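You operate a simulated robot arm through the tools that you are given. There is no shell and no other tool.

Carry out the task below with a simulated robot arm. There is one attempt and no reset: what you move stays moved.

JOB
Strain tea from the glass teapot into the red cup, up to its line.
Fine: put the teapot back and the strainer on the saucer.

The check looks at the end state, three seconds after you hand in, the way a careful person would. Anything else that was tipped, shoved, dropped, spilled or broken makes it a failure.

ROBOT AND FRAMES
A 7-joint arm with a two-finger gripper, fixed in place. Base frame: the origin is on the floor under the middle of its stand, x ahead of it, y to its left, z up; the work surface is at about z = 840. Units: mm, degrees, N and s.
With the tool pointing down near the work surface it reaches from about 340 to 720 mm from the base axis. Its first joint turns from -66.0 to 66.0 degrees. Payload 2.45 kg.
The TCP is the grasp point between the finger pads, 26 mm short of the fingertips. In the tool frame z runs along the fingers and y along their closing line. The gripper opens to 96 mm; its body begins 69 mm behind the TCP.
Orientation is told as [roll, pitch, yaw] about the base's x, y, z axes, in that order, counted from this pose: with the fingers straight down and closing along the base's y, the tool's x points along the base's -x, its y along +y and its z along -z.

CONTROLS
- The arm moves only by the tool jog_arm. Its argument "increments" is a list that holds one entry, the list of rows, each a list of 7 numbers: the shift along the tool's x, y, z in mm, then the turn, a rotation vector about the tool's x, y, z in degrees, then the closure, from 0 (fully open) to 1 (shut). In form: [[[dx, dy, dz, rx, ry, rz, jaw], ...]]. A call has 1 to 20 rows; each row shifts and turns the commanded pose from where the row before left it, along the tool's axes as they then stand. Each row takes 0.2 s and may step no farther than 50 mm and 8.6 degrees from the row before; otherwise, or with a gripper value out of range, the whole call is refused. A pose out of reach is approached as far as the arm can. The call stops where the force on the tool passes 90 N (or 10 N more than at its start, if that is more) or the arm is blocked; 0.2 s more then pass. Each finger travels about 50 mm/s and halts on what it meets, pressing with about 27 N; the grip force reading is that of the motor and also rises with nothing between the fingers. The clock runs only during rows and for 0.2 s after the last one: add rows that do not move to give the fingers time. It gives the time, the measured TCP pose, the force on the tool (base axes), the opening and the grip force at its end, in the units of the frame above (readings bear some noise), with the torque about the TCP (base axes, N m) and any sound that the robot's microphone picked up, and new pictures: "pictures" is both (left out), scene, wrist or none.
- Cameras (640 x 400 px; columns grow to the right, rows downward): "scene" is fixed at [170.7, -400.2, 1414.6]; the picture's right is [0.72, -0.70, 0.00], its down [-0.44, -0.46, -0.77] and it looks along [0.54, 0.55, -0.64] (base axes); focal length 288 px, centre (320, 200). "wrist" rides on the gripper at [82, 3, -98] in the tool frame; the picture's right is [-0.04, 1.00, 0.00], its down [-0.73, -0.03, -0.68] and it looks along [-0.68, -0.03, 0.73] (tool axes); focal length 256 px, centre (320, 200). There is no depth. A picture from a camera that has moved, and an enlarged one, comes with that camera's place and axes in the base frame and with its lens.
- zoom(camera, box): a new picture of the part [left, top, right, bottom] of that camera's present view, enlarged. The clock stands still meanwhile.
- close_job(): hands the job in; it is judged then, once.

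Places have to be worked out from the pictures, the camera data and where the tool is seen. Open the gripper and draw the arm clear of the work before you hand the job in, unless the task says otherwise.

The tools are called after "Request:" by a JSON object that holds its "fn" and its "kwargs". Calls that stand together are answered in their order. jog_arm: Moves the arm, as the interface text tells. Its arguments: {"type":"object","properties":{"increments":{"type":"array","items":{"type":"array","items":{"type":"array","items":{"type":"number"}}}},"pictures":{"type":"string","enum":["both","scene","wrist","none"]}},"required":["increments"]} The other tools are called the same way: zoom (camera, box) takes an enlarged picture of a part of a camera's view; close_job () hands the job in.

At the start:

```text
t: 0.0
tool_pos: [402.7, 160.7, 1206.5]
orientation: [0.0, 0.0, -0.1]
ft_force: [0.2, -0.2, -0.3]
torque: [0.0, 0.01, 0.0]
grip_width: 95.8
grip_force: 0.1
```

scene: 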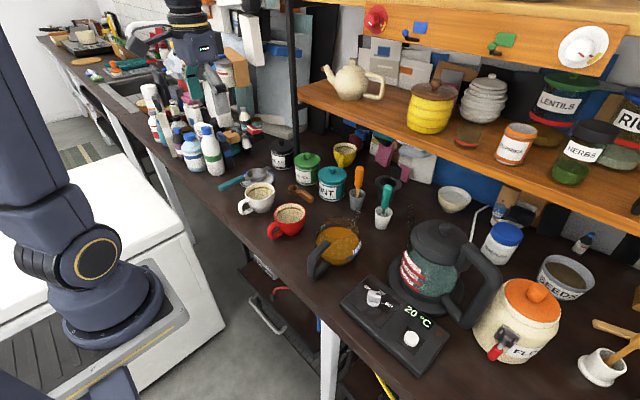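
wrist: 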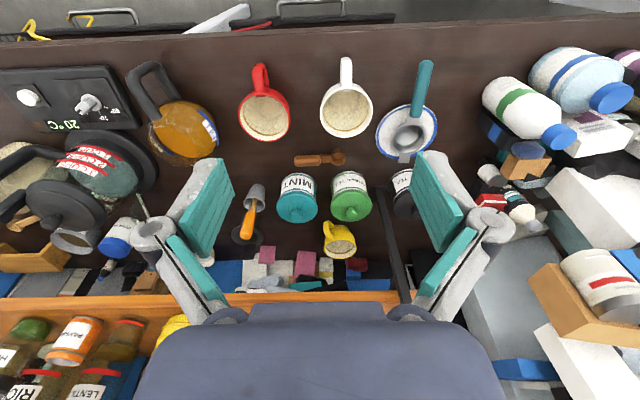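

I see a glass teapot with amber tea (dark handle), a red cup, a white cup, and a strainer with a teal handle on a saucer. I'll zoom in on both cameras to study them before moving.

Request:
{"fn": "zoom", "kwargs": {"camera": "scene", "box": [210, 130, 420, 300]}}

Request:
{"fn": "zoom", "kwargs": {"camera": "wrist", "box": [120, 50, 300, 170]}}

Request:
{"fn": "zoom", "kwargs": {"camera": "wrist", "box": [290, 50, 470, 170]}}

```text
2.35 times, centred on (315, 215) of scene
camera zoom: at [170.7, -400.2, 1414.6], right [0.72, -0.7, 0.0], down [-0.44, -0.46, -0.77], along [0.54, 0.55, -0.64], focal length 677 px, centre (332, 165)
```

zoom: 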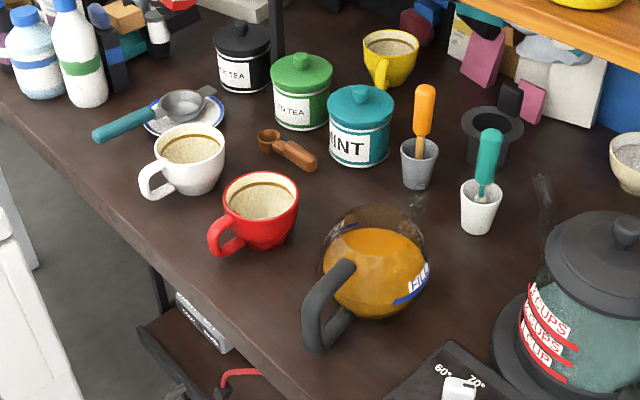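

```text
3.33 times, centred on (210, 110) of wrist
camera zoom: at [320.9, 163.6, 1304.4], right [0.04, 1.0, 0.0], down [0.73, -0.03, 0.68], along [0.68, -0.03, -0.73], focal length 853 px, centre (687, 500)
```

zoom: 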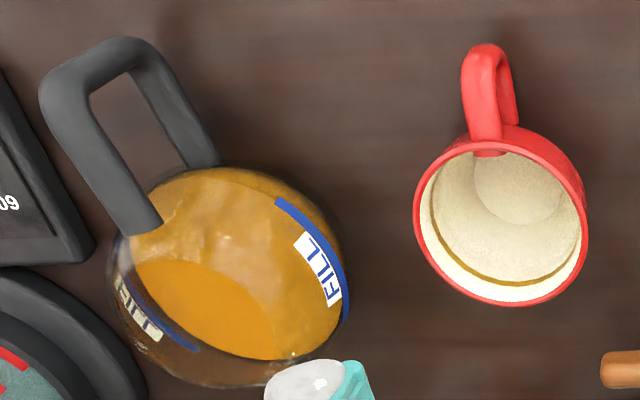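

```text
3.33 times, centred on (380, 110) of wrist
camera zoom: at [320.9, 163.6, 1304.4], right [0.04, 1.0, 0.0], down [0.73, -0.03, 0.68], along [0.68, -0.03, -0.73], focal length 853 px, centre (120, 500)
```

zoom: 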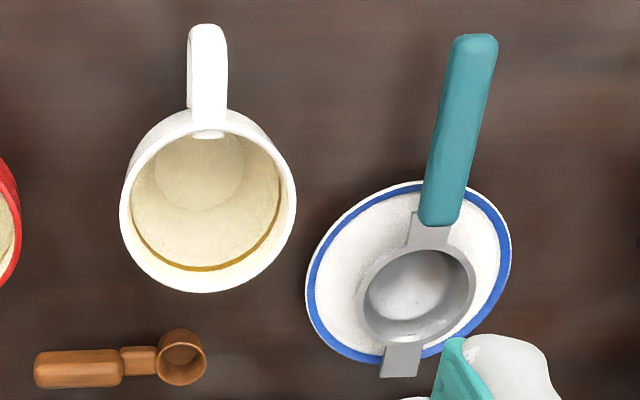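

The red cup's rim is roughly at (511, 62, 898), and the teapot body is near (534, −94) with its handle pointing back toward the robot and to the right. I'll move across at this height and pitch the wrist camera down for a closer look at the teapot.

Request:
{"fn": "jog_arm", "kwargs": {"increments": [[[0, -40, 0, 0, 4, 0, 0], [0, -40, 0, 0, 4, 0, 0], [0, -40, 0, 0, 4, 0, 0], [0, -40, 0, 0, 4, 0, 0], [0, -20, 0, 0, 4, 0, 0], [0, 0, 0, 0, 0, 0, 0]]], "pictures": "both"}}

```text
t: 1.4
tool_pos: [406.4, -20.1, 1207.9]
orientation: [0.0, 20.0, 0.0]
ft_force: [0.3, -0.1, 0.7]
torque: [0.0, -0.01, -0.01]
grip_width: 95.9
grip_force: 0.1
camera wrist: at [361.2, -17.5, 1327.9], right [0.04, 1.0, -0.01], down [0.92, -0.03, 0.39], along [0.39, -0.03, -0.92], focal length 256 px, centre (320, 200)
```

scene: 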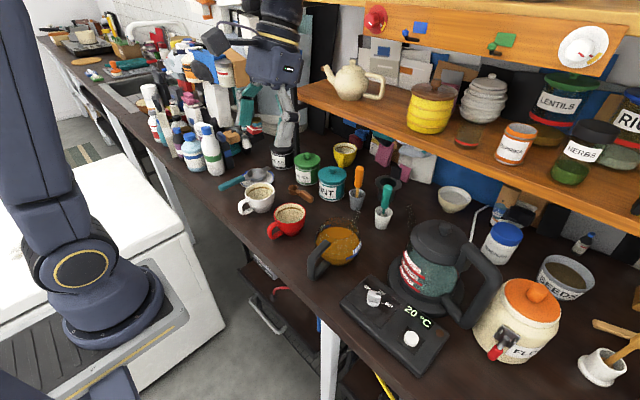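
wrist: 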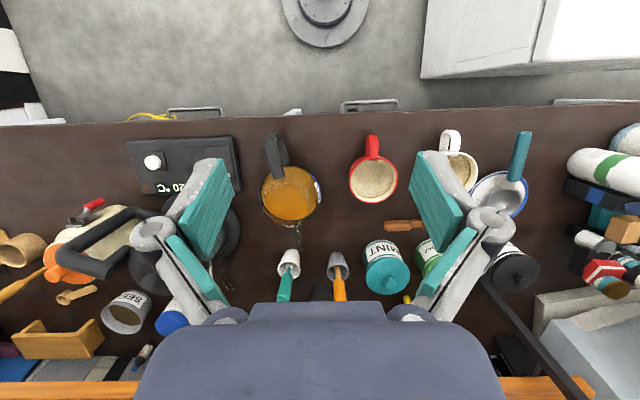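

Request:
{"fn": "zoom", "kwargs": {"camera": "wrist", "box": [230, 110, 430, 235]}}

Request:
{"fn": "zoom", "kwargs": {"camera": "wrist", "box": [240, 120, 340, 240]}}

Request:
{"fn": "zoom", "kwargs": {"camera": "scene", "box": [290, 200, 390, 290]}}

```text
3.20 times, centred on (330, 172) of wrist
camera zoom: at [361.2, -17.5, 1327.9], right [0.04, 1.0, -0.01], down [0.92, -0.03, 0.39], along [0.39, -0.03, -0.92], focal length 819 px, centre (288, 288)
```

zoom: 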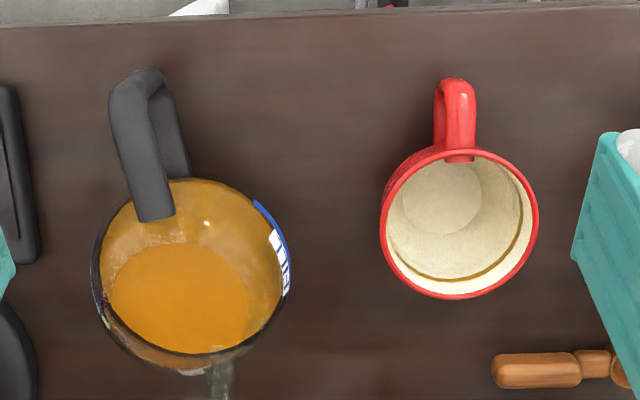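

```text
3.33 times, centred on (290, 180) of wrist
camera zoom: at [361.2, -17.5, 1327.9], right [0.04, 1.0, -0.01], down [0.92, -0.03, 0.39], along [0.39, -0.03, -0.92], focal length 853 px, centre (420, 267)
```

zoom: 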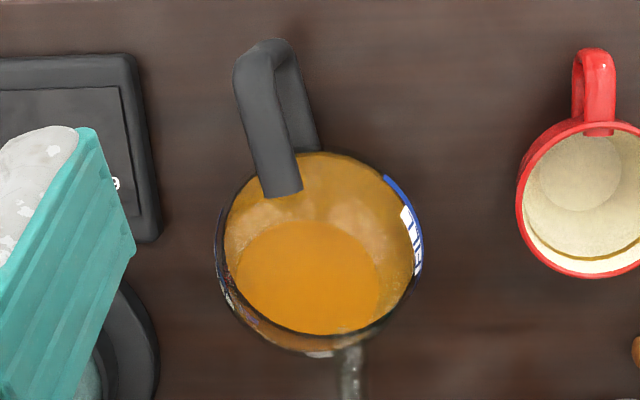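

```text
4.44 times, centred on (340, 245) of scene
camera zoom: at [170.7, -400.2, 1414.6], right [0.72, -0.7, 0.0], down [-0.44, -0.46, -0.77], along [0.54, 0.55, -0.64], focal length 1278 px, centre (231, 0)
```

zoom: 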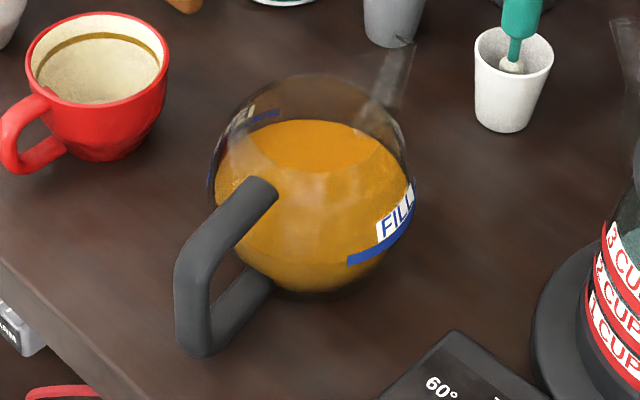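

The pot is an open-top sphere with a thin glass spout on the far (+x) side and the handle toward the robot. I'll check where the spout ends.

Request:
{"fn": "zoom", "kwargs": {"camera": "wrist", "box": [260, 190, 340, 270]}}

Request:
{"fn": "zoom", "kwargs": {"camera": "scene", "box": [340, 180, 420, 230]}}

Request:
{"fn": "zoom", "kwargs": {"camera": "wrist", "box": [420, 110, 560, 230]}}

```text
5.00 times, centred on (300, 230) of wrist
camera zoom: at [361.2, -17.5, 1327.9], right [0.04, 1.0, -0.01], down [0.92, -0.03, 0.39], along [0.39, -0.03, -0.92], focal length 1280 px, centre (420, 50)
```

zoom: 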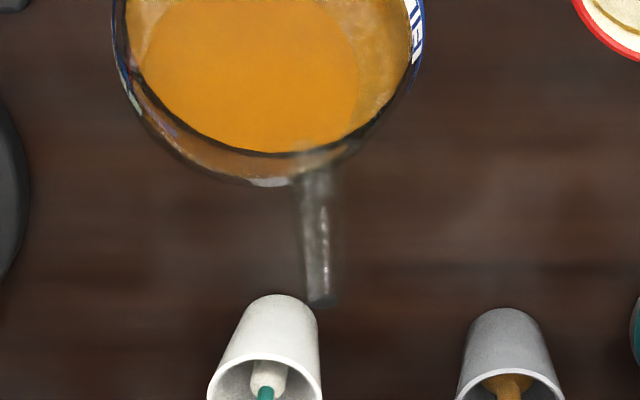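

```text
8.00 times, centred on (380, 205) of scene
camera zoom: at [170.7, -400.2, 1414.6], right [0.72, -0.7, 0.0], down [-0.44, -0.46, -0.77], along [0.54, 0.55, -0.64], focal length 2300 px, centre (-160, 160)
```

zoom: 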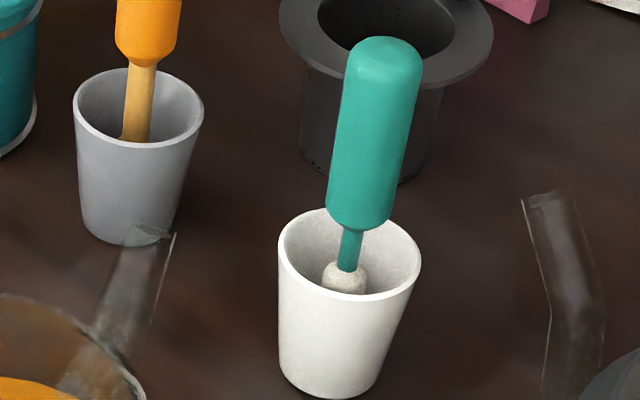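

```text
3.33 times, centred on (490, 170) of wrist
camera zoom: at [361.2, -17.5, 1327.9], right [0.04, 1.0, -0.01], down [0.92, -0.03, 0.39], along [0.39, -0.03, -0.92], focal length 853 px, centre (-247, 300)
```

zoom: 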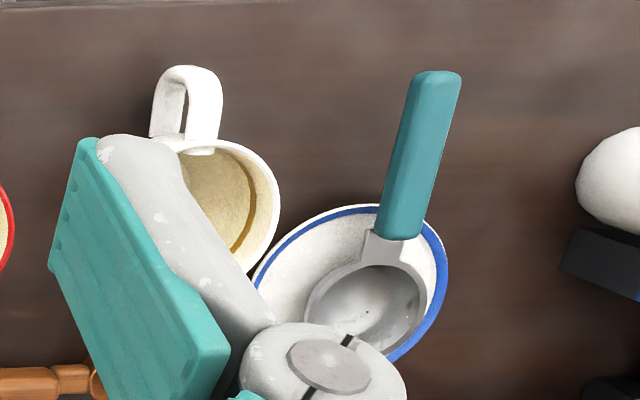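

The spout tip triangulates to about (634, −72, 920), so the pot axis has a yaw of about 10°. I'll level the tool and come down on the robot side for a close look at the handle.

Request:
{"fn": "jog_arm", "kwargs": {"increments": [[[0, 0, 0, 0, -5, 0, 0], [0, 0, 0, 0, -5, 0, 0], [0, 0, 0, 0, -5, 0, 0], [0, 0, 0, 0, -5, 0, 0], [6, -30, 40, 0, 0, 0, 0], [6, -30, 40, 0, 0, 0, 0], [6, -20, 40, 0, 0, 0, 0], [0, 0, 20, 0, 0, 0, 0], [0, 0, 0, 0, 0, 0, 0]]], "pictures": "both"}}

```text
refused: row 5 steps farther than a row can; nothing moved
```

That step was slightly too long, so I'll repeat it with shorter rows.

Request:
{"fn": "jog_arm", "kwargs": {"increments": [[[0, 0, 0, 0, -5, 0, 0], [0, 0, 0, 0, -5, 0, 0], [0, 0, 0, 0, -5, 0, 0], [0, 0, 0, 0, -5, 0, 0], [5, -25, 35, 0, 0, 0, 0], [5, -25, 35, 0, 0, 0, 0], [5, -20, 35, 0, 0, 0, 0], [3, 0, 35, 0, 0, 0, 0], [0, 0, 0, 0, 0, 0, 0]]], "pictures": "both"}}

```text
t: 3.4
tool_pos: [384.2, -88.5, 1064.9]
orientation: [-0.1, 0.0, 0.0]
ft_force: [-0.3, 0.1, -0.5]
torque: [0.01, 0.02, -0.02]
grip_width: 95.9
grip_force: 0.1
camera wrist: at [302.4, -86.2, 1162.5], right [0.04, 1.0, 0.0], down [0.73, -0.03, 0.68], along [0.68, -0.03, -0.73], focal length 256 px, centre (320, 200)
```

scene: 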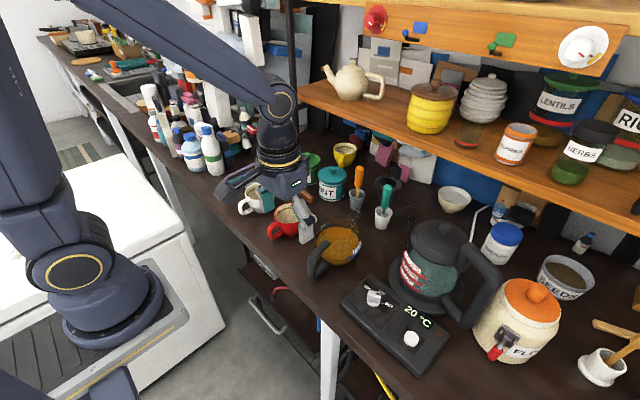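
wrist: 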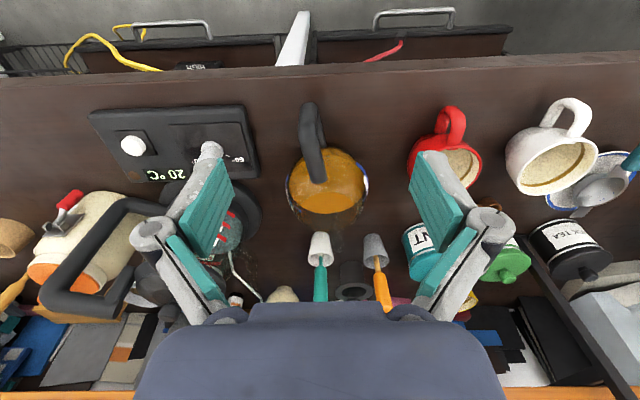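

Request:
{"fn": "zoom", "kwargs": {"camera": "wrist", "box": [255, 85, 395, 235]}}

Request:
{"fn": "zoom", "kwargs": {"camera": "wrist", "box": [385, 90, 525, 210]}}

```text
2.67 times, centred on (325, 160) of wrist
camera zoom: at [302.4, -86.2, 1162.5], right [0.04, 1.0, 0.0], down [0.73, -0.03, 0.68], along [0.68, -0.03, -0.73], focal length 683 px, centre (307, 307)
```

zoom: 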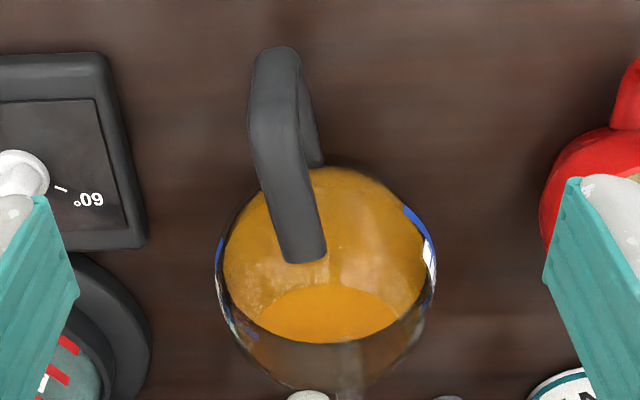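

```text
3.33 times, centred on (455, 150) of wrist
camera zoom: at [302.4, -86.2, 1162.5], right [0.04, 1.0, 0.0], down [0.73, -0.03, 0.68], along [0.68, -0.03, -0.73], focal length 853 px, centre (-130, 367)
```

zoom: 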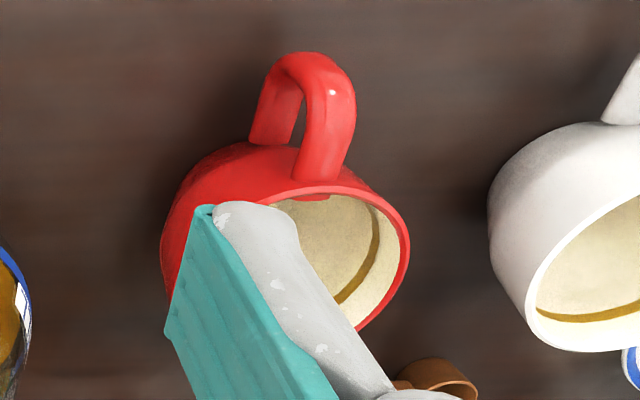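

Request:
{"fn": "zoom", "kwargs": {"camera": "scene", "box": [295, 220, 365, 285]}}

Request:
{"fn": "zoom", "kwargs": {"camera": "wrist", "box": [285, 95, 345, 195]}}

```text
6.15 times, centred on (330, 252) of scene
camera zoom: at [170.7, -400.2, 1414.6], right [0.72, -0.7, 0.0], down [-0.44, -0.46, -0.77], along [0.54, 0.55, -0.64], focal length 1770 px, centre (258, -123)
```

zoom: 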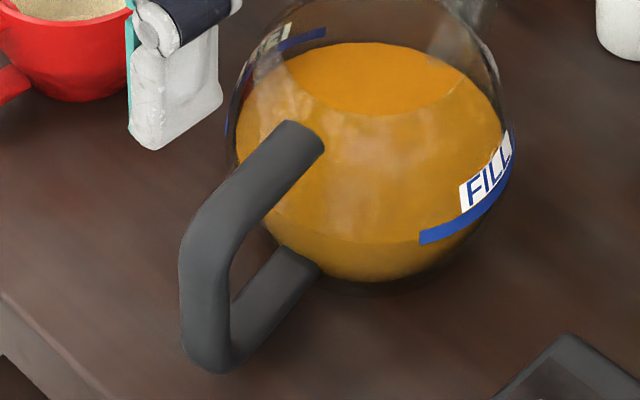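

```text
4.00 times, centred on (315, 145) of wrist
camera zoom: at [302.4, -86.2, 1162.5], right [0.04, 1.0, 0.0], down [0.73, -0.03, 0.68], along [0.68, -0.03, -0.73], focal length 1024 px, centre (340, 420)
```

zoom: 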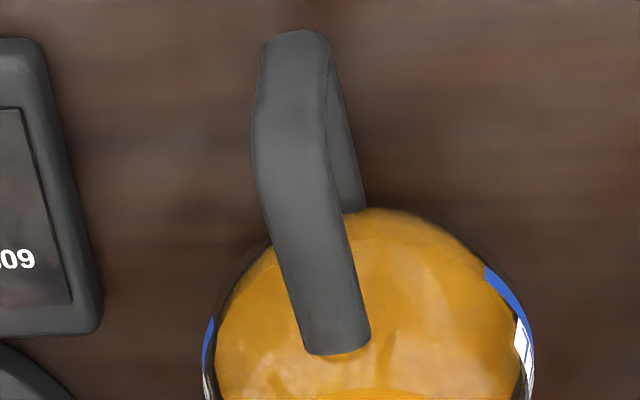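

The handle's outer bar stands near (434, −105) between z 860 and 918, and its upper bar runs to (493, −96, 920). I need the tea level relative to the spout tip, so I'll pitch the tool back for a low, near-side view.

Request:
{"fn": "jog_arm", "kwargs": {"increments": [[[0, 0, 0, 0, -6, 0, 0], [0, 0, 0, 0, -6, 0, 0], [0, 0, 0, 0, -6, 0, 0], [0, 0, 0, 0, -6, 0, 0], [0, 0, 0, 0, -6, 0, 0], [15, 0, 30, 0, 0, 0, 0], [15, 0, 30, 0, 0, 0, 0], [15, 0, 28, 0, 0, 0, 0], [0, 0, 0, 0, 0, 0, 0]]], "pictures": "both"}}

```text
t: 5.4
tool_pos: [422.5, -105.3, 981.1]
orientation: [0.0, -29.9, 0.1]
ft_force: [0.4, 0.1, -0.5]
torque: [-0.03, 0.0, -0.03]
grip_width: 95.8
grip_force: 0.1
out of reach, approached as far as the arm can: row 5, 6, 7, 8
camera wrist: at [301.0, -101.6, 1025.2], right [0.04, 1.0, 0.02], down [0.3, -0.03, 0.95], along [0.95, -0.03, -0.3], focal length 256 px, centre (320, 200)
```

scene: 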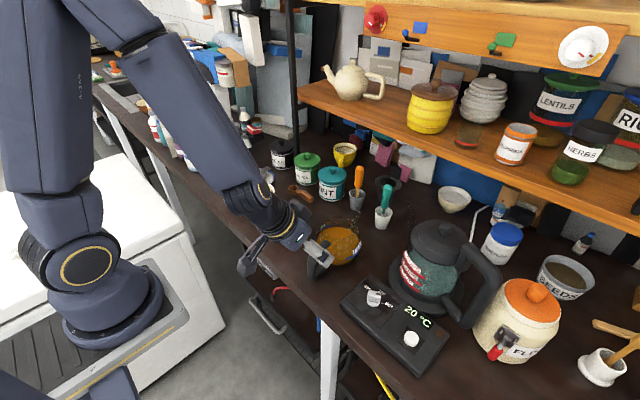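
wrist: 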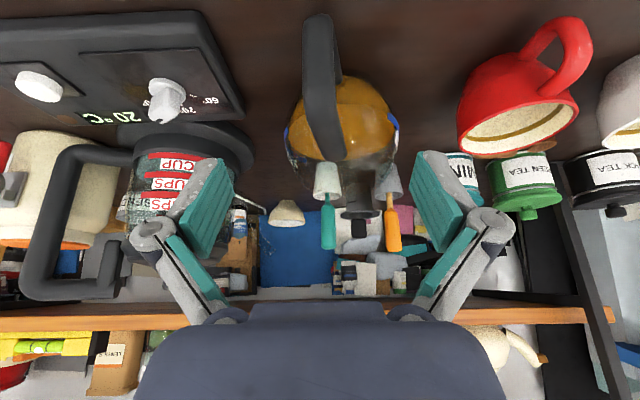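

The arm can't reach back that far at −30° pitch and stopped at (422, −105, 981). The view is still useful, so I'll zoom on the pot from here.

Request:
{"fn": "zoom", "kwargs": {"camera": "wrist", "box": [270, 60, 410, 200]}}

Request:
{"fn": "zoom", "kwargs": {"camera": "wrist", "box": [440, 10, 640, 170]}}

Request:
{"fn": "zoom", "kwargs": {"camera": "scene", "box": [220, 150, 380, 290]}}

```text
2.86 times, centred on (340, 130) of wrist
camera zoom: at [301.0, -101.6, 1025.2], right [0.04, 1.0, 0.02], down [0.3, -0.03, 0.95], along [0.95, -0.03, -0.3], focal length 731 px, centre (263, 400)
```

zoom: 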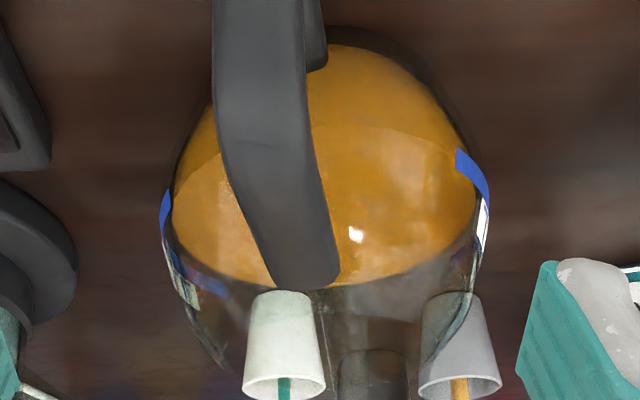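

```text
2.50 times, centred on (540, 90) of wrist
camera zoom: at [301.0, -101.6, 1025.2], right [0.04, 1.0, 0.02], down [0.3, -0.03, 0.95], along [0.95, -0.03, -0.3], focal length 640 px, centre (-230, 475)
```

zoom: 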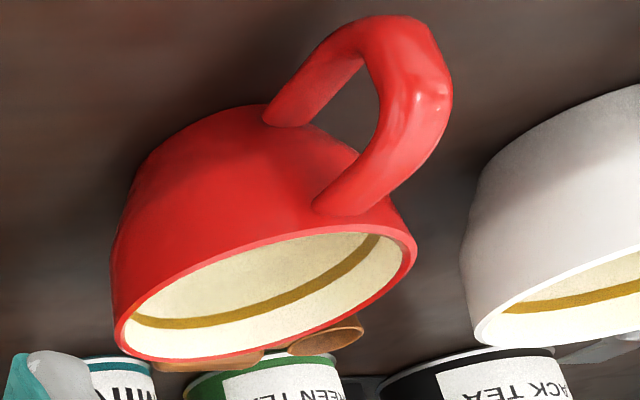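

```text
2.86 times, centred on (300, 220) of scene
camera zoom: at [170.7, -400.2, 1414.6], right [0.72, -0.7, 0.0], down [-0.44, -0.46, -0.77], along [0.54, 0.55, -0.64], focal length 822 px, centre (377, 143)
```

zoom: 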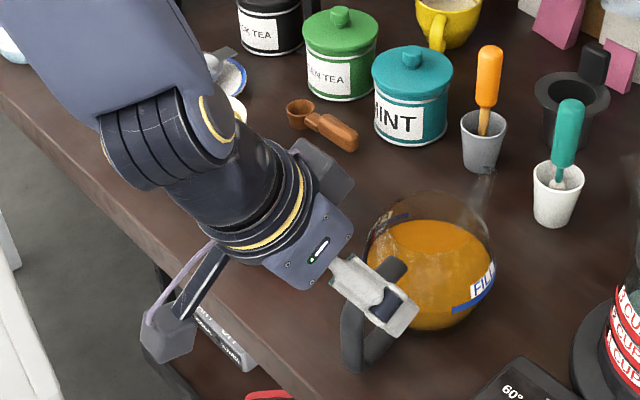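

From here the tea surface works out at about z = 887, roughly mid-sphere and well below the spout tip at 920, so pouring should start near 18–20° of tilt. I'll do the strainer first, so I'm levelling the tool, rising and moving over toward it.

Request:
{"fn": "jog_arm", "kwargs": {"increments": [[[0, 0, 0, 0, 6, 0, 0], [0, 0, 0, 0, 6, 0, 0], [0, 0, 0, 0, 6, 0, 0], [0, 0, 0, 0, 6, 0, 0], [0, 0, 0, 0, 6, 0, 0], [0, 0, -30, 0, 0, 0, 0], [0, 0, -30, 0, 0, 0, 0], [0, 0, 0, 0, 0, 0, 0]]], "pictures": "scene"}}

```text
t: 7.2
tool_pos: [421.6, -105.0, 1043.0]
orientation: [0.0, 0.0, 0.1]
ft_force: [-0.4, -0.2, -0.1]
torque: [0.04, 0.01, -0.02]
grip_width: 95.8
grip_force: 0.2
```

scene: 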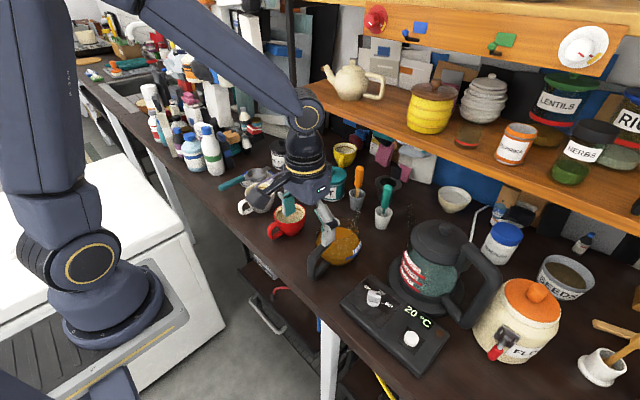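

The commanded pose restarted from where the arm actually was, which is good. Now I'm moving left over the strainer for a close look.

Request:
{"fn": "jog_arm", "kwargs": {"increments": [[[0, 47, 0, 0, 0, 0, 0], [0, 47, 0, 0, 0, 0, 0], [0, 47, 0, 0, 0, 0, 0], [0, 47, 0, 0, 0, 0, 0], [0, 47, 0, 0, 0, 0, 0], [0, 47, 0, 0, 0, 0, 0], [0, 47, 0, 0, 0, 0, 0], [0, 47, 0, 0, 0, 0, 0], [5, 47, 0, 0, 0, 0, 0], [10, 0, 30, 0, 0, 0, 0], [0, 0, 0, 0, 0, 0, 0]]], "pictures": "both"}}

```text
t: 9.6
tool_pos: [406.0, 318.6, 1010.2]
orientation: [0.0, -0.1, 0.1]
ft_force: [0.1, -0.7, 0.2]
torque: [0.01, -0.02, 0.0]
grip_width: 96.0
grip_force: 0.1
camera wrist: at [322.5, 321.3, 1108.6], right [0.04, 1.0, 0.0], down [0.73, -0.03, 0.68], along [0.68, -0.03, -0.73], focal length 256 px, centre (320, 200)
```

scene: 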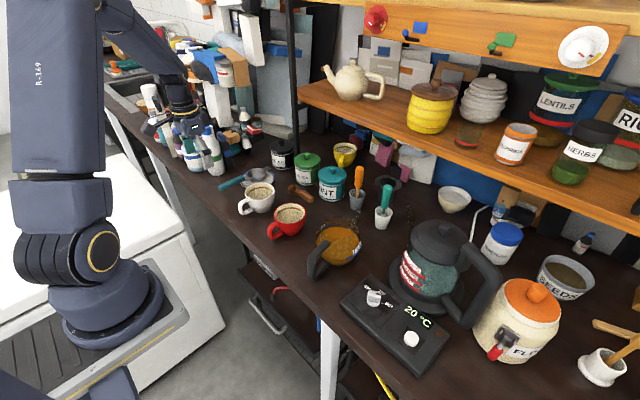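
wrist: 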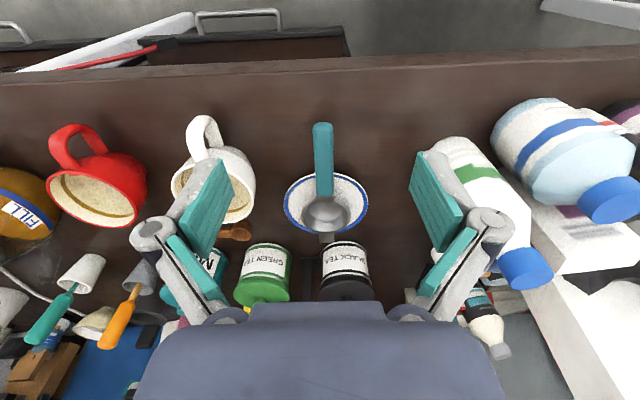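

Request:
{"fn": "zoom", "kwargs": {"camera": "wrist", "box": [260, 110, 390, 250]}}

Request:
{"fn": "zoom", "kwargs": {"camera": "scene", "box": [205, 150, 285, 200]}}

Request:
{"fn": "zoom", "kwargs": {"camera": "scene", "box": [230, 170, 320, 250]}}

```text
2.86 times, centred on (325, 180) of wrist
camera zoom: at [322.5, 321.3, 1108.6], right [0.04, 1.0, 0.0], down [0.73, -0.03, 0.68], along [0.68, -0.03, -0.73], focal length 731 px, centre (306, 257)
```

zoom: 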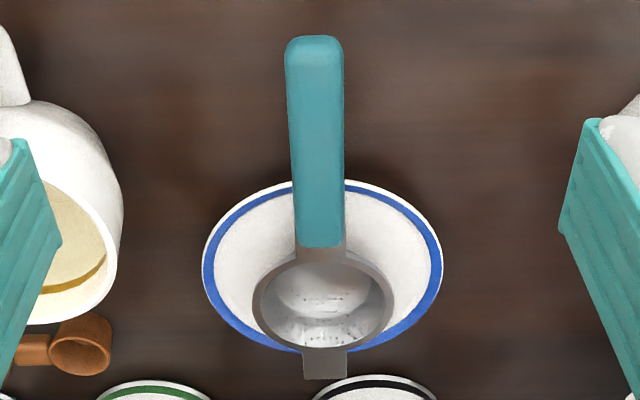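

```text
8.00 times, centred on (245, 175) of scene
camera zoom: at [170.7, -400.2, 1414.6], right [0.72, -0.7, 0.0], down [-0.44, -0.46, -0.77], along [0.54, 0.55, -0.64], focal length 2300 px, centre (920, 400)
```

zoom: 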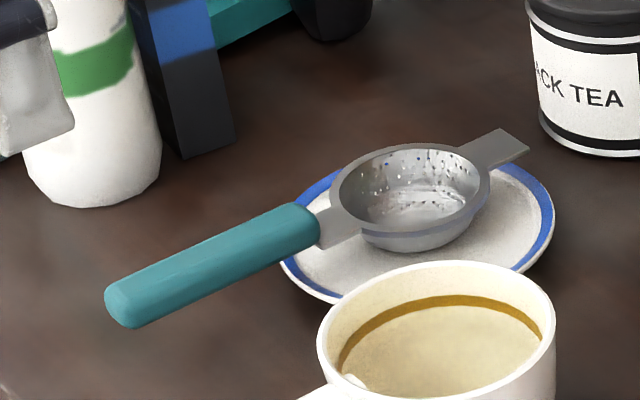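

```text
5.00 times, centred on (275, 210) of scene
camera zoom: at [170.7, -400.2, 1414.6], right [0.72, -0.7, 0.0], down [-0.44, -0.46, -0.77], along [0.54, 0.55, -0.64], focal length 1438 px, centre (545, 150)
```

zoom: 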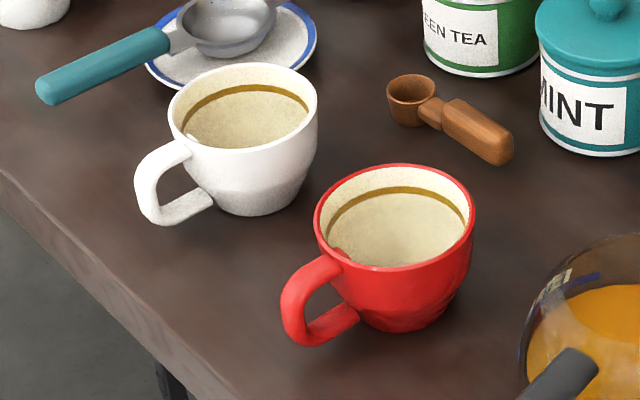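

The strainer's handle runs along x from about 440 to 531 at y ≈ 318.5 and z ≈ 870, and its ring is centred at (576, 319, 867). I'll go above the handle at x ≈ 493 and stop high to check alignment.

Request:
{"fn": "jog_arm", "kwargs": {"increments": [[[-44, 0, 0, 0, 0, 0, 0], [-43, 0, 0, 0, 0, 0, 0], [0, 0, 40, 0, 0, 0, 0], [0, 0, 40, 0, 0, 0, 0], [0, 0, 0, 0, 0, 0, 0]]], "pictures": "both"}}

```text
t: 10.8
tool_pos: [494.2, 318.4, 931.6]
orientation: [0.0, 0.0, 0.0]
ft_force: [1.0, -0.3, 0.4]
torque: [0.02, 0.0, 0.02]
grip_width: 95.9
grip_force: 0.0
camera wrist: at [411.2, 321.1, 1029.3], right [0.04, 1.0, 0.0], down [0.73, -0.03, 0.68], along [0.68, -0.03, -0.73], focal length 256 px, centre (320, 200)
```

scene: 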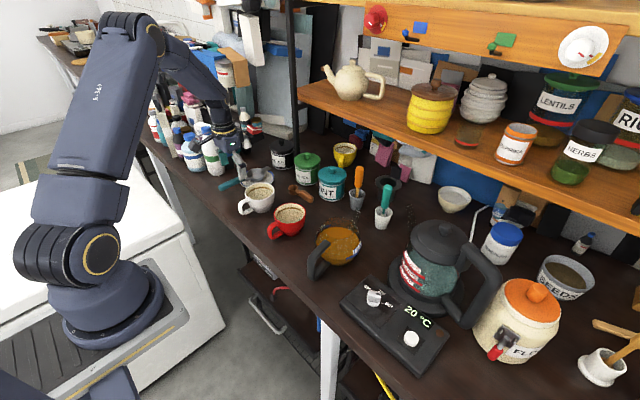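
wrist: 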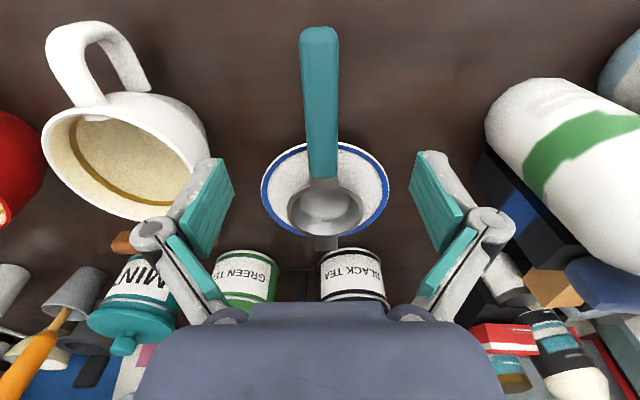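

The −y finger would pass very close to the white cup (its rim edge is at y ≈ 251), so I'll narrow the jaws to about 50 mm first and then lower around the strainer handle.

Request:
{"fn": "jog_arm", "kwargs": {"increments": [[[0, 0, 0, 0, 0, 0, 0.47], [0, 0, 0, 0, 0, 0, 0.47], [0, 0, 0, 0, 0, 0, 0.47], [0, 0, 20, 0, 0, 0, 0.47], [0, 0, 20, 0, 0, 0, 0.47], [0, 0, 0, 0, 0, 0, 0.47]]], "pictures": "both"}}

```text
t: 12.2
tool_pos: [493.3, 318.7, 892.2]
orientation: [0.1, 0.1, 0.0]
ft_force: [0.0, -0.7, -0.1]
torque: [0.05, -0.02, 0.0]
grip_width: 51.0
grip_force: 0.0
camera wrist: at [410.9, 321.5, 989.7], right [0.04, 1.0, 0.0], down [0.73, -0.03, 0.68], along [0.68, -0.03, -0.73], focal length 256 px, centre (320, 200)
```

scene: 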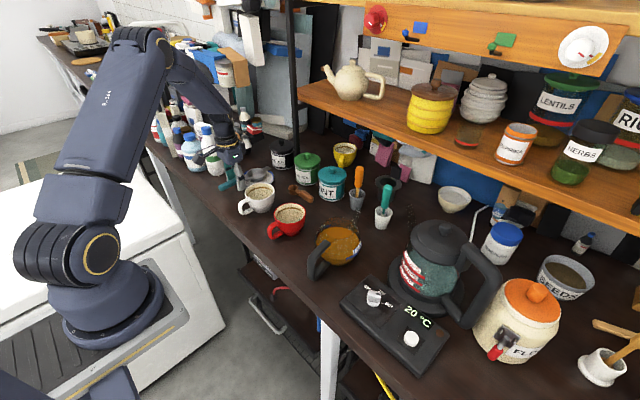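
wrist: 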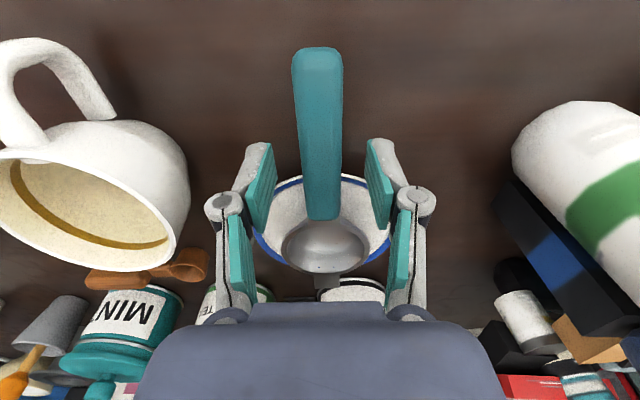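

The fingers straddle the handle symmetrically. I'll descend 15 mm and close.

Request:
{"fn": "jog_arm", "kwargs": {"increments": [[[0, 0, 8, 0, 0, 0, 0.47], [0, 0, 7, 0, 0, 0, 0.47], [0, 0, 0, 0, 0, 0, 0.7], [0, 0, 0, 0, 0, 0, 0.9], [0, 0, 0, 0, 0, 0, 1.0], [0, 0, 0, 0, 0, 0, 1.0], [0, 0, 0, 0, 0, 0, 1.0]]], "pictures": "both"}}

```text
t: 13.8
tool_pos: [493.7, 318.1, 876.6]
orientation: [-0.1, 0.0, -0.1]
ft_force: [0.5, -0.8, -0.3]
torque: [0.0, 0.01, 0.0]
grip_width: 17.8
grip_force: 27.2
camera wrist: at [410.8, 321.1, 974.7], right [0.04, 1.0, 0.0], down [0.73, -0.03, 0.68], along [0.68, -0.03, -0.73], focal length 256 px, centre (320, 200)
```

scene: 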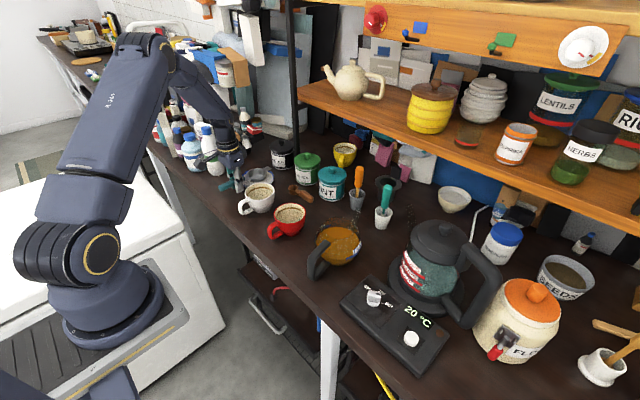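
wrist: 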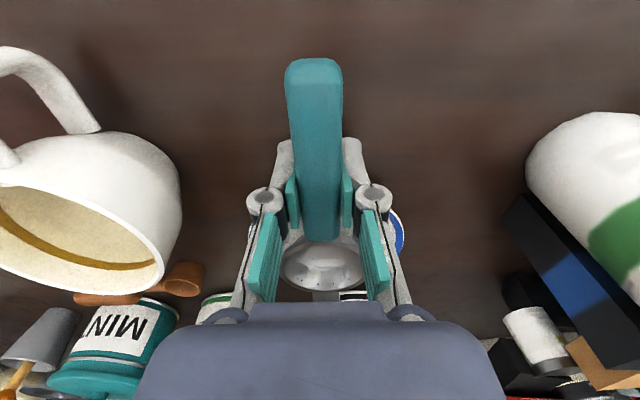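

Gripped at 17.8 mm. I'll lift straight up slowly and check the hold.

Request:
{"fn": "jog_arm", "kwargs": {"increments": [[[0, 0, -8, 0, 0, 0, 1.0], [0, 0, -12, 0, 0, 0, 1.0], [0, 0, -25, 0, 0, 0, 1.0], [0, 0, -35, 0, 0, 0, 1.0], [0, 0, -40, 0, 0, 0, 1.0], [0, 0, 0, 0, 0, 0, 1.0]]], "pictures": "both"}}

```text
t: 15.2
tool_pos: [494.0, 318.3, 996.5]
orientation: [0.1, 0.1, 0.0]
ft_force: [-0.3, -0.1, -0.9]
torque: [-0.03, 0.08, 0.04]
grip_width: 18.0
grip_force: 26.9
camera wrist: at [411.6, 320.6, 1094.7], right [0.04, 1.0, 0.0], down [0.73, -0.03, 0.68], along [0.68, -0.03, -0.73], focal length 256 px, centre (320, 200)
```

scene: 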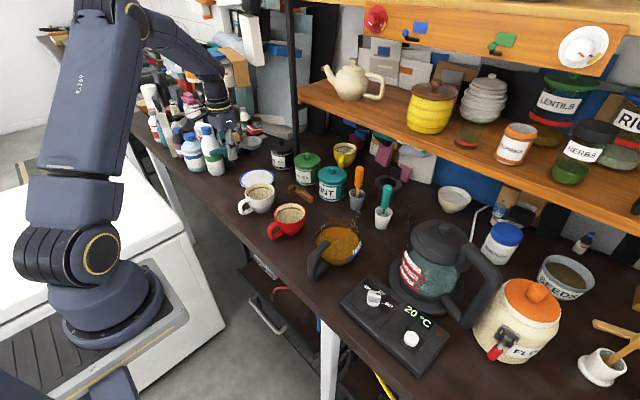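
wrist: 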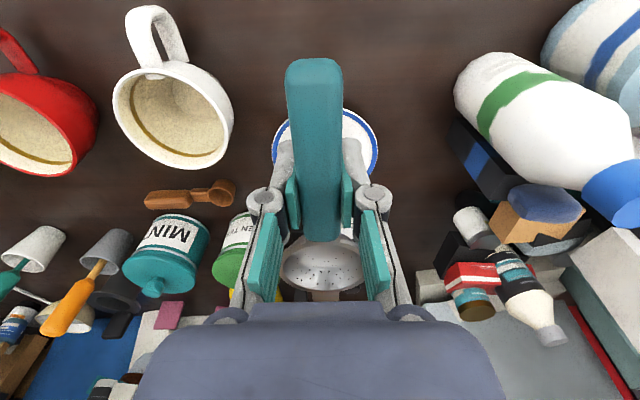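

The strainer is held firmly. I'll zoom on it to pin down where its ring sits relative to the tool.

Request:
{"fn": "zoom", "kwargs": {"camera": "wrist", "box": [255, 100, 390, 310]}}

Request:
{"fn": "zoom", "kwargs": {"camera": "scene", "box": [205, 100, 285, 170]}}

Request:
{"fn": "zoom", "kwargs": {"camera": "scene", "box": [230, 160, 330, 250]}}

```text
1.90 times, centred on (322, 205) of wrist
camera zoom: at [411.6, 320.6, 1094.7], right [0.04, 1.0, 0.0], down [0.73, -0.03, 0.68], along [0.68, -0.03, -0.73], focal length 488 px, centre (315, 190)
```

zoom: 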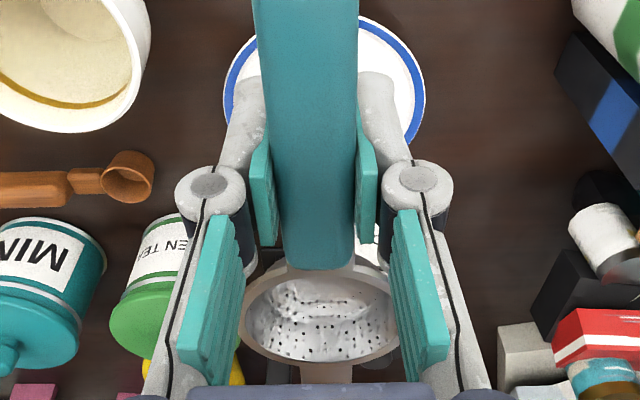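

```text
5.71 times, centred on (245, 135) of scene
camera zoom: at [170.7, -400.2, 1414.6], right [0.72, -0.7, 0.0], down [-0.44, -0.46, -0.77], along [0.54, 0.55, -0.64], focal length 1643 px, centre (749, 571)
```

zoom: 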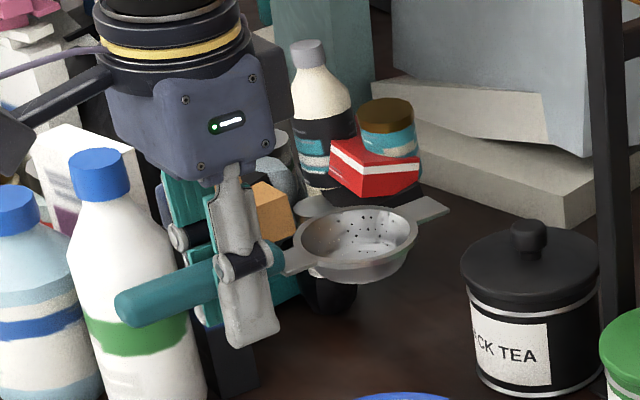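

```text
4.44 times, centred on (280, 205) of scene
camera zoom: at [170.7, -400.2, 1414.6], right [0.72, -0.7, 0.0], down [-0.44, -0.46, -0.77], along [0.54, 0.55, -0.64], focal length 1278 px, centre (498, 178)
```

zoom: 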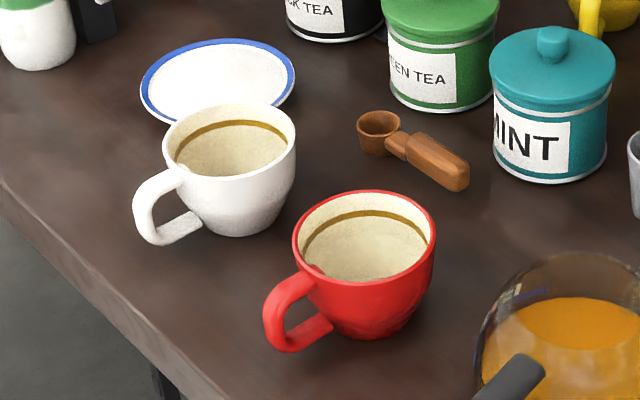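

The ring centre is about 80 mm ahead of and 10 mm below the TCP. I'll place the strainer with its handle swung 40° toward +y so the fingers stay clear of the cup's handle. First I'm moving partway, stopping for a better fix on the red cup.

Request:
{"fn": "jog_arm", "kwargs": {"increments": [[[15, -40, 0, 0, 0, 0, 1.0], [15, -40, 0, 0, 0, 0, 1.0], [15, -40, 0, 0, 0, 0, 1.0], [10, -20, 0, 0, 0, 0, 1.0], [0, 0, 0, 0, 0, 0, 1.0]]], "pictures": "both"}}

Request:
{"fn": "zoom", "kwargs": {"camera": "wrist", "box": [100, 40, 260, 190]}}

```text
t: 16.4
tool_pos: [439.1, 176.4, 994.7]
orientation: [0.1, 0.0, 0.1]
ft_force: [-0.6, 0.3, -0.6]
torque: [-0.02, 0.07, 0.02]
grip_width: 18.1
grip_force: 27.4
camera wrist: at [356.3, 179.4, 1093.2], right [0.04, 1.0, 0.0], down [0.73, -0.03, 0.68], along [0.68, -0.03, -0.73], focal length 256 px, centre (320, 200)
```

scene: 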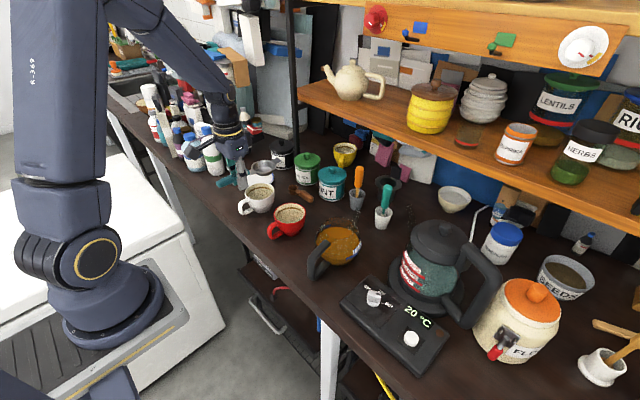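
wrist: 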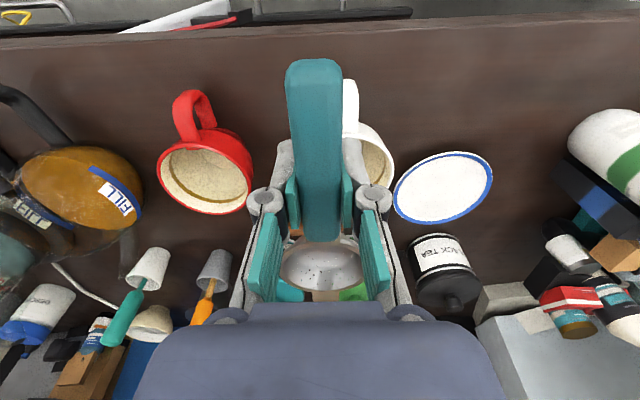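

```text
2.67 times, centred on (180, 115) of wrist
camera zoom: at [356.3, 179.4, 1093.2], right [0.04, 1.0, 0.0], down [0.73, -0.03, 0.68], along [0.68, -0.03, -0.73], focal length 683 px, centre (693, 427)
```

zoom: 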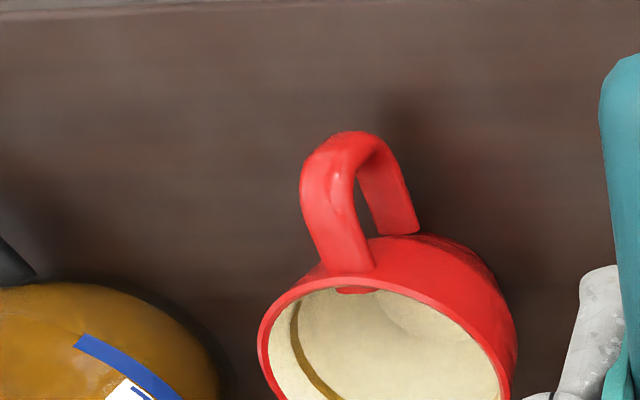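

Request:
{"fn": "zoom", "kwargs": {"camera": "wrist", "box": [140, 125, 270, 225]}}

```text
4.00 times, centred on (205, 175) of wrist
camera zoom: at [356.3, 179.4, 1093.2], right [0.04, 1.0, 0.0], down [0.73, -0.03, 0.68], along [0.68, -0.03, -0.73], focal length 1024 px, centre (780, 300)
```

zoom: 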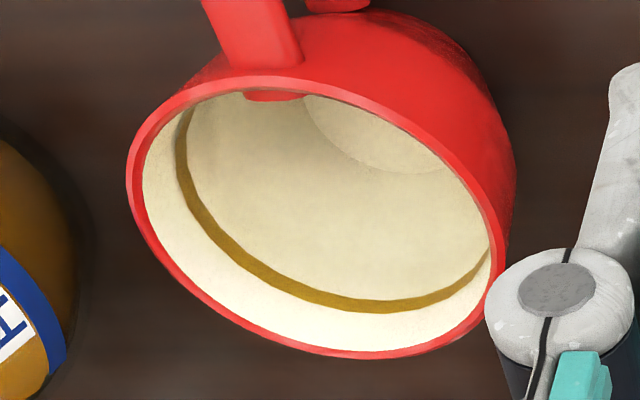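

The cup centre comes out near (508, 62.5) with the rim at about 898. I'll rotate the strainer 40° and bring the ring over the cup, hovering at TCP z ≈ 950 so I can compare ring and rim directly.

Request:
{"fn": "jog_arm", "kwargs": {"increments": [[[-3, -30, 0, 0, 0, 0, 1.0], [-3, -31, 0, 0, 0, 0, 1.0], [0, 0, 0, 0, 0, 8, 1.0], [0, 0, 0, 0, 0, 8, 1.0], [0, 0, 0, 0, 0, 8, 1.0], [0, 0, 0, 0, 0, 8, 1.0], [0, 0, 0, 0, 0, 8, 1.0], [0, 0, 22, 0, 0, 0, 1.0], [0, 0, 22, 0, 0, 0, 1.0], [0, 0, 0, 0, 0, 0, 1.0]]], "pictures": "both"}}

Request:
{"fn": "zoom", "kwargs": {"camera": "scene", "box": [235, 155, 335, 245]}}

Request:
{"fn": "zoom", "kwargs": {"camera": "wrist", "box": [240, 110, 400, 310]}}

```text
t: 18.6
tool_pos: [443.6, 116.8, 952.1]
orientation: [0.0, 0.0, -40.1]
ft_force: [-1.3, -0.4, -1.1]
torque: [0.01, 0.04, -0.02]
grip_width: 18.0
grip_force: 26.7
camera wrist: at [382.0, 170.6, 1050.5], right [0.67, 0.74, 0.0], down [0.54, -0.49, 0.68], along [0.5, -0.46, -0.73], focal length 256 px, centre (320, 200)
```

scene: 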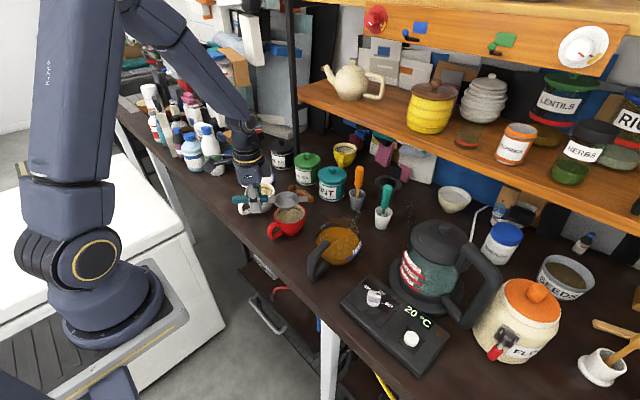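
wrist: 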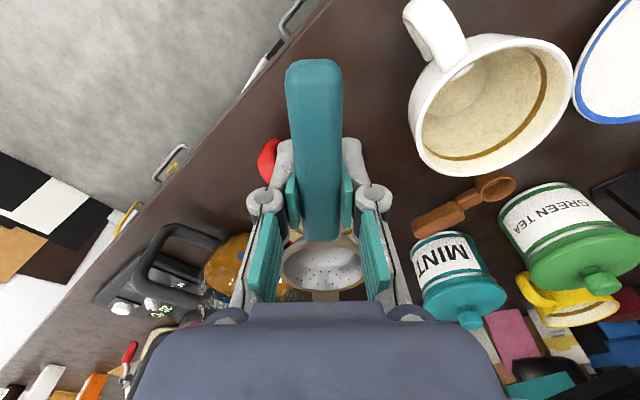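

```text
4.44 times, centred on (285, 200) of scene
camera zoom: at [170.7, -400.2, 1414.5], right [0.72, -0.7, 0.0], down [-0.44, -0.46, -0.77], along [0.54, 0.55, -0.64], focal length 1278 px, centre (476, 200)
```

zoom: 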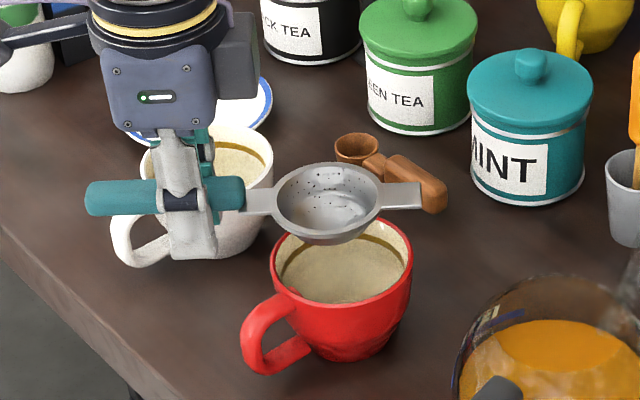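

```text
2.00 times, centred on (320, 210) of wrist
camera zoom: at [382.0, 170.6, 1050.5], right [0.67, 0.74, 0.0], down [0.54, -0.49, 0.68], along [0.5, -0.46, -0.73], focal length 512 px, centre (320, 180)
```

zoom: 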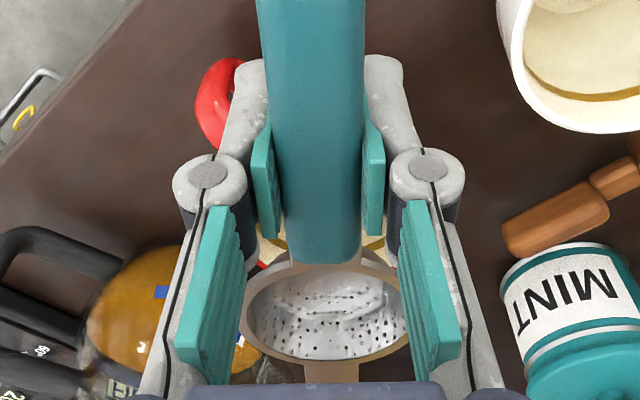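

The ring is close to centred over the cup. I'll shift it slightly and lower until the ring sits about 10 mm above the rim, where the two can be compared without parallax.

Request:
{"fn": "jog_arm", "kwargs": {"increments": [[[-2.4, -1.4, 0, 0, 0, 0, 1.0], [0, 0, 12, 0, 0, 0, 1.0], [0, 0, 12, 0, 0, 0, 1.0], [0, 0, 9, 0, 0, 0, 1.0], [0, 0, 0, 0, 0, 0, 1.0]]], "pictures": "both"}}

Request:
{"fn": "zoom", "kwargs": {"camera": "scene", "box": [255, 180, 325, 240]}}

Request:
{"fn": "zoom", "kwargs": {"camera": "wrist", "box": [240, 130, 400, 310]}}

```text
t: 19.8
tool_pos: [445.5, 115.1, 920.7]
orientation: [0.0, 0.0, -39.9]
ft_force: [-0.1, 0.7, -0.5]
torque: [0.05, 0.07, -0.02]
grip_width: 17.9
grip_force: 27.0
camera wrist: at [384.2, 169.1, 1018.1], right [0.67, 0.74, 0.0], down [0.54, -0.49, 0.68], along [0.5, -0.46, -0.73], focal length 256 px, centre (320, 200)
```

scene: 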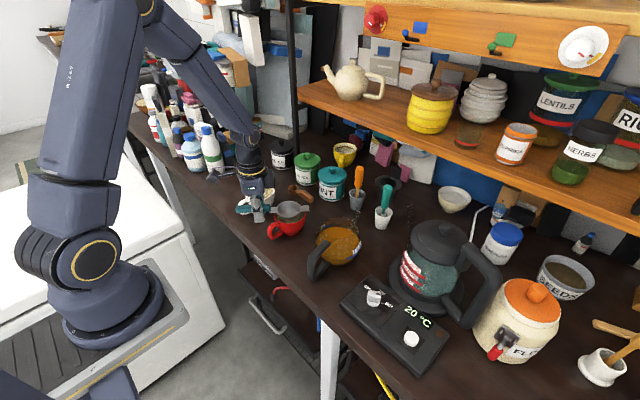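
wrist: 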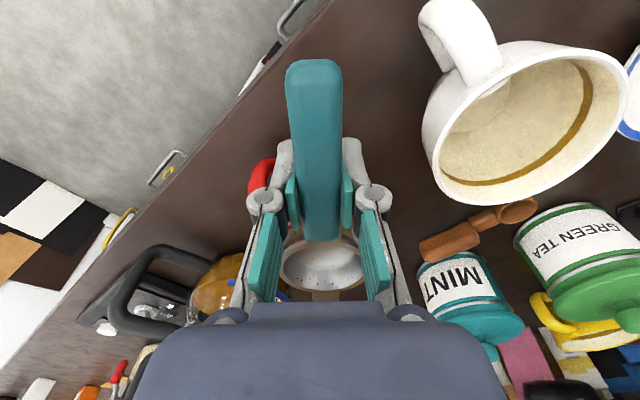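

```text
6.67 times, centred on (290, 210) of scene
camera zoom: at [170.7, -400.2, 1414.5], right [0.72, -0.7, 0.0], down [-0.44, -0.46, -0.77], along [0.54, 0.55, -0.64], focal length 1917 px, centre (520, 133)
```

zoom: 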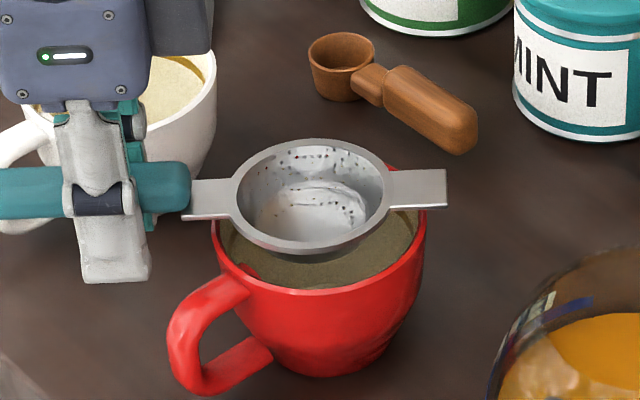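

```text
2.22 times, centred on (320, 220) of wrist
camera zoom: at [384.2, 169.1, 1018.1], right [0.67, 0.74, 0.0], down [0.54, -0.49, 0.68], along [0.5, -0.46, -0.73], focal length 569 px, centre (320, 156)
```

zoom: 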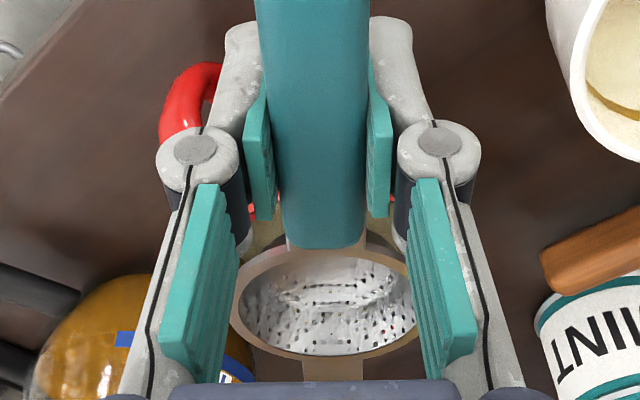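

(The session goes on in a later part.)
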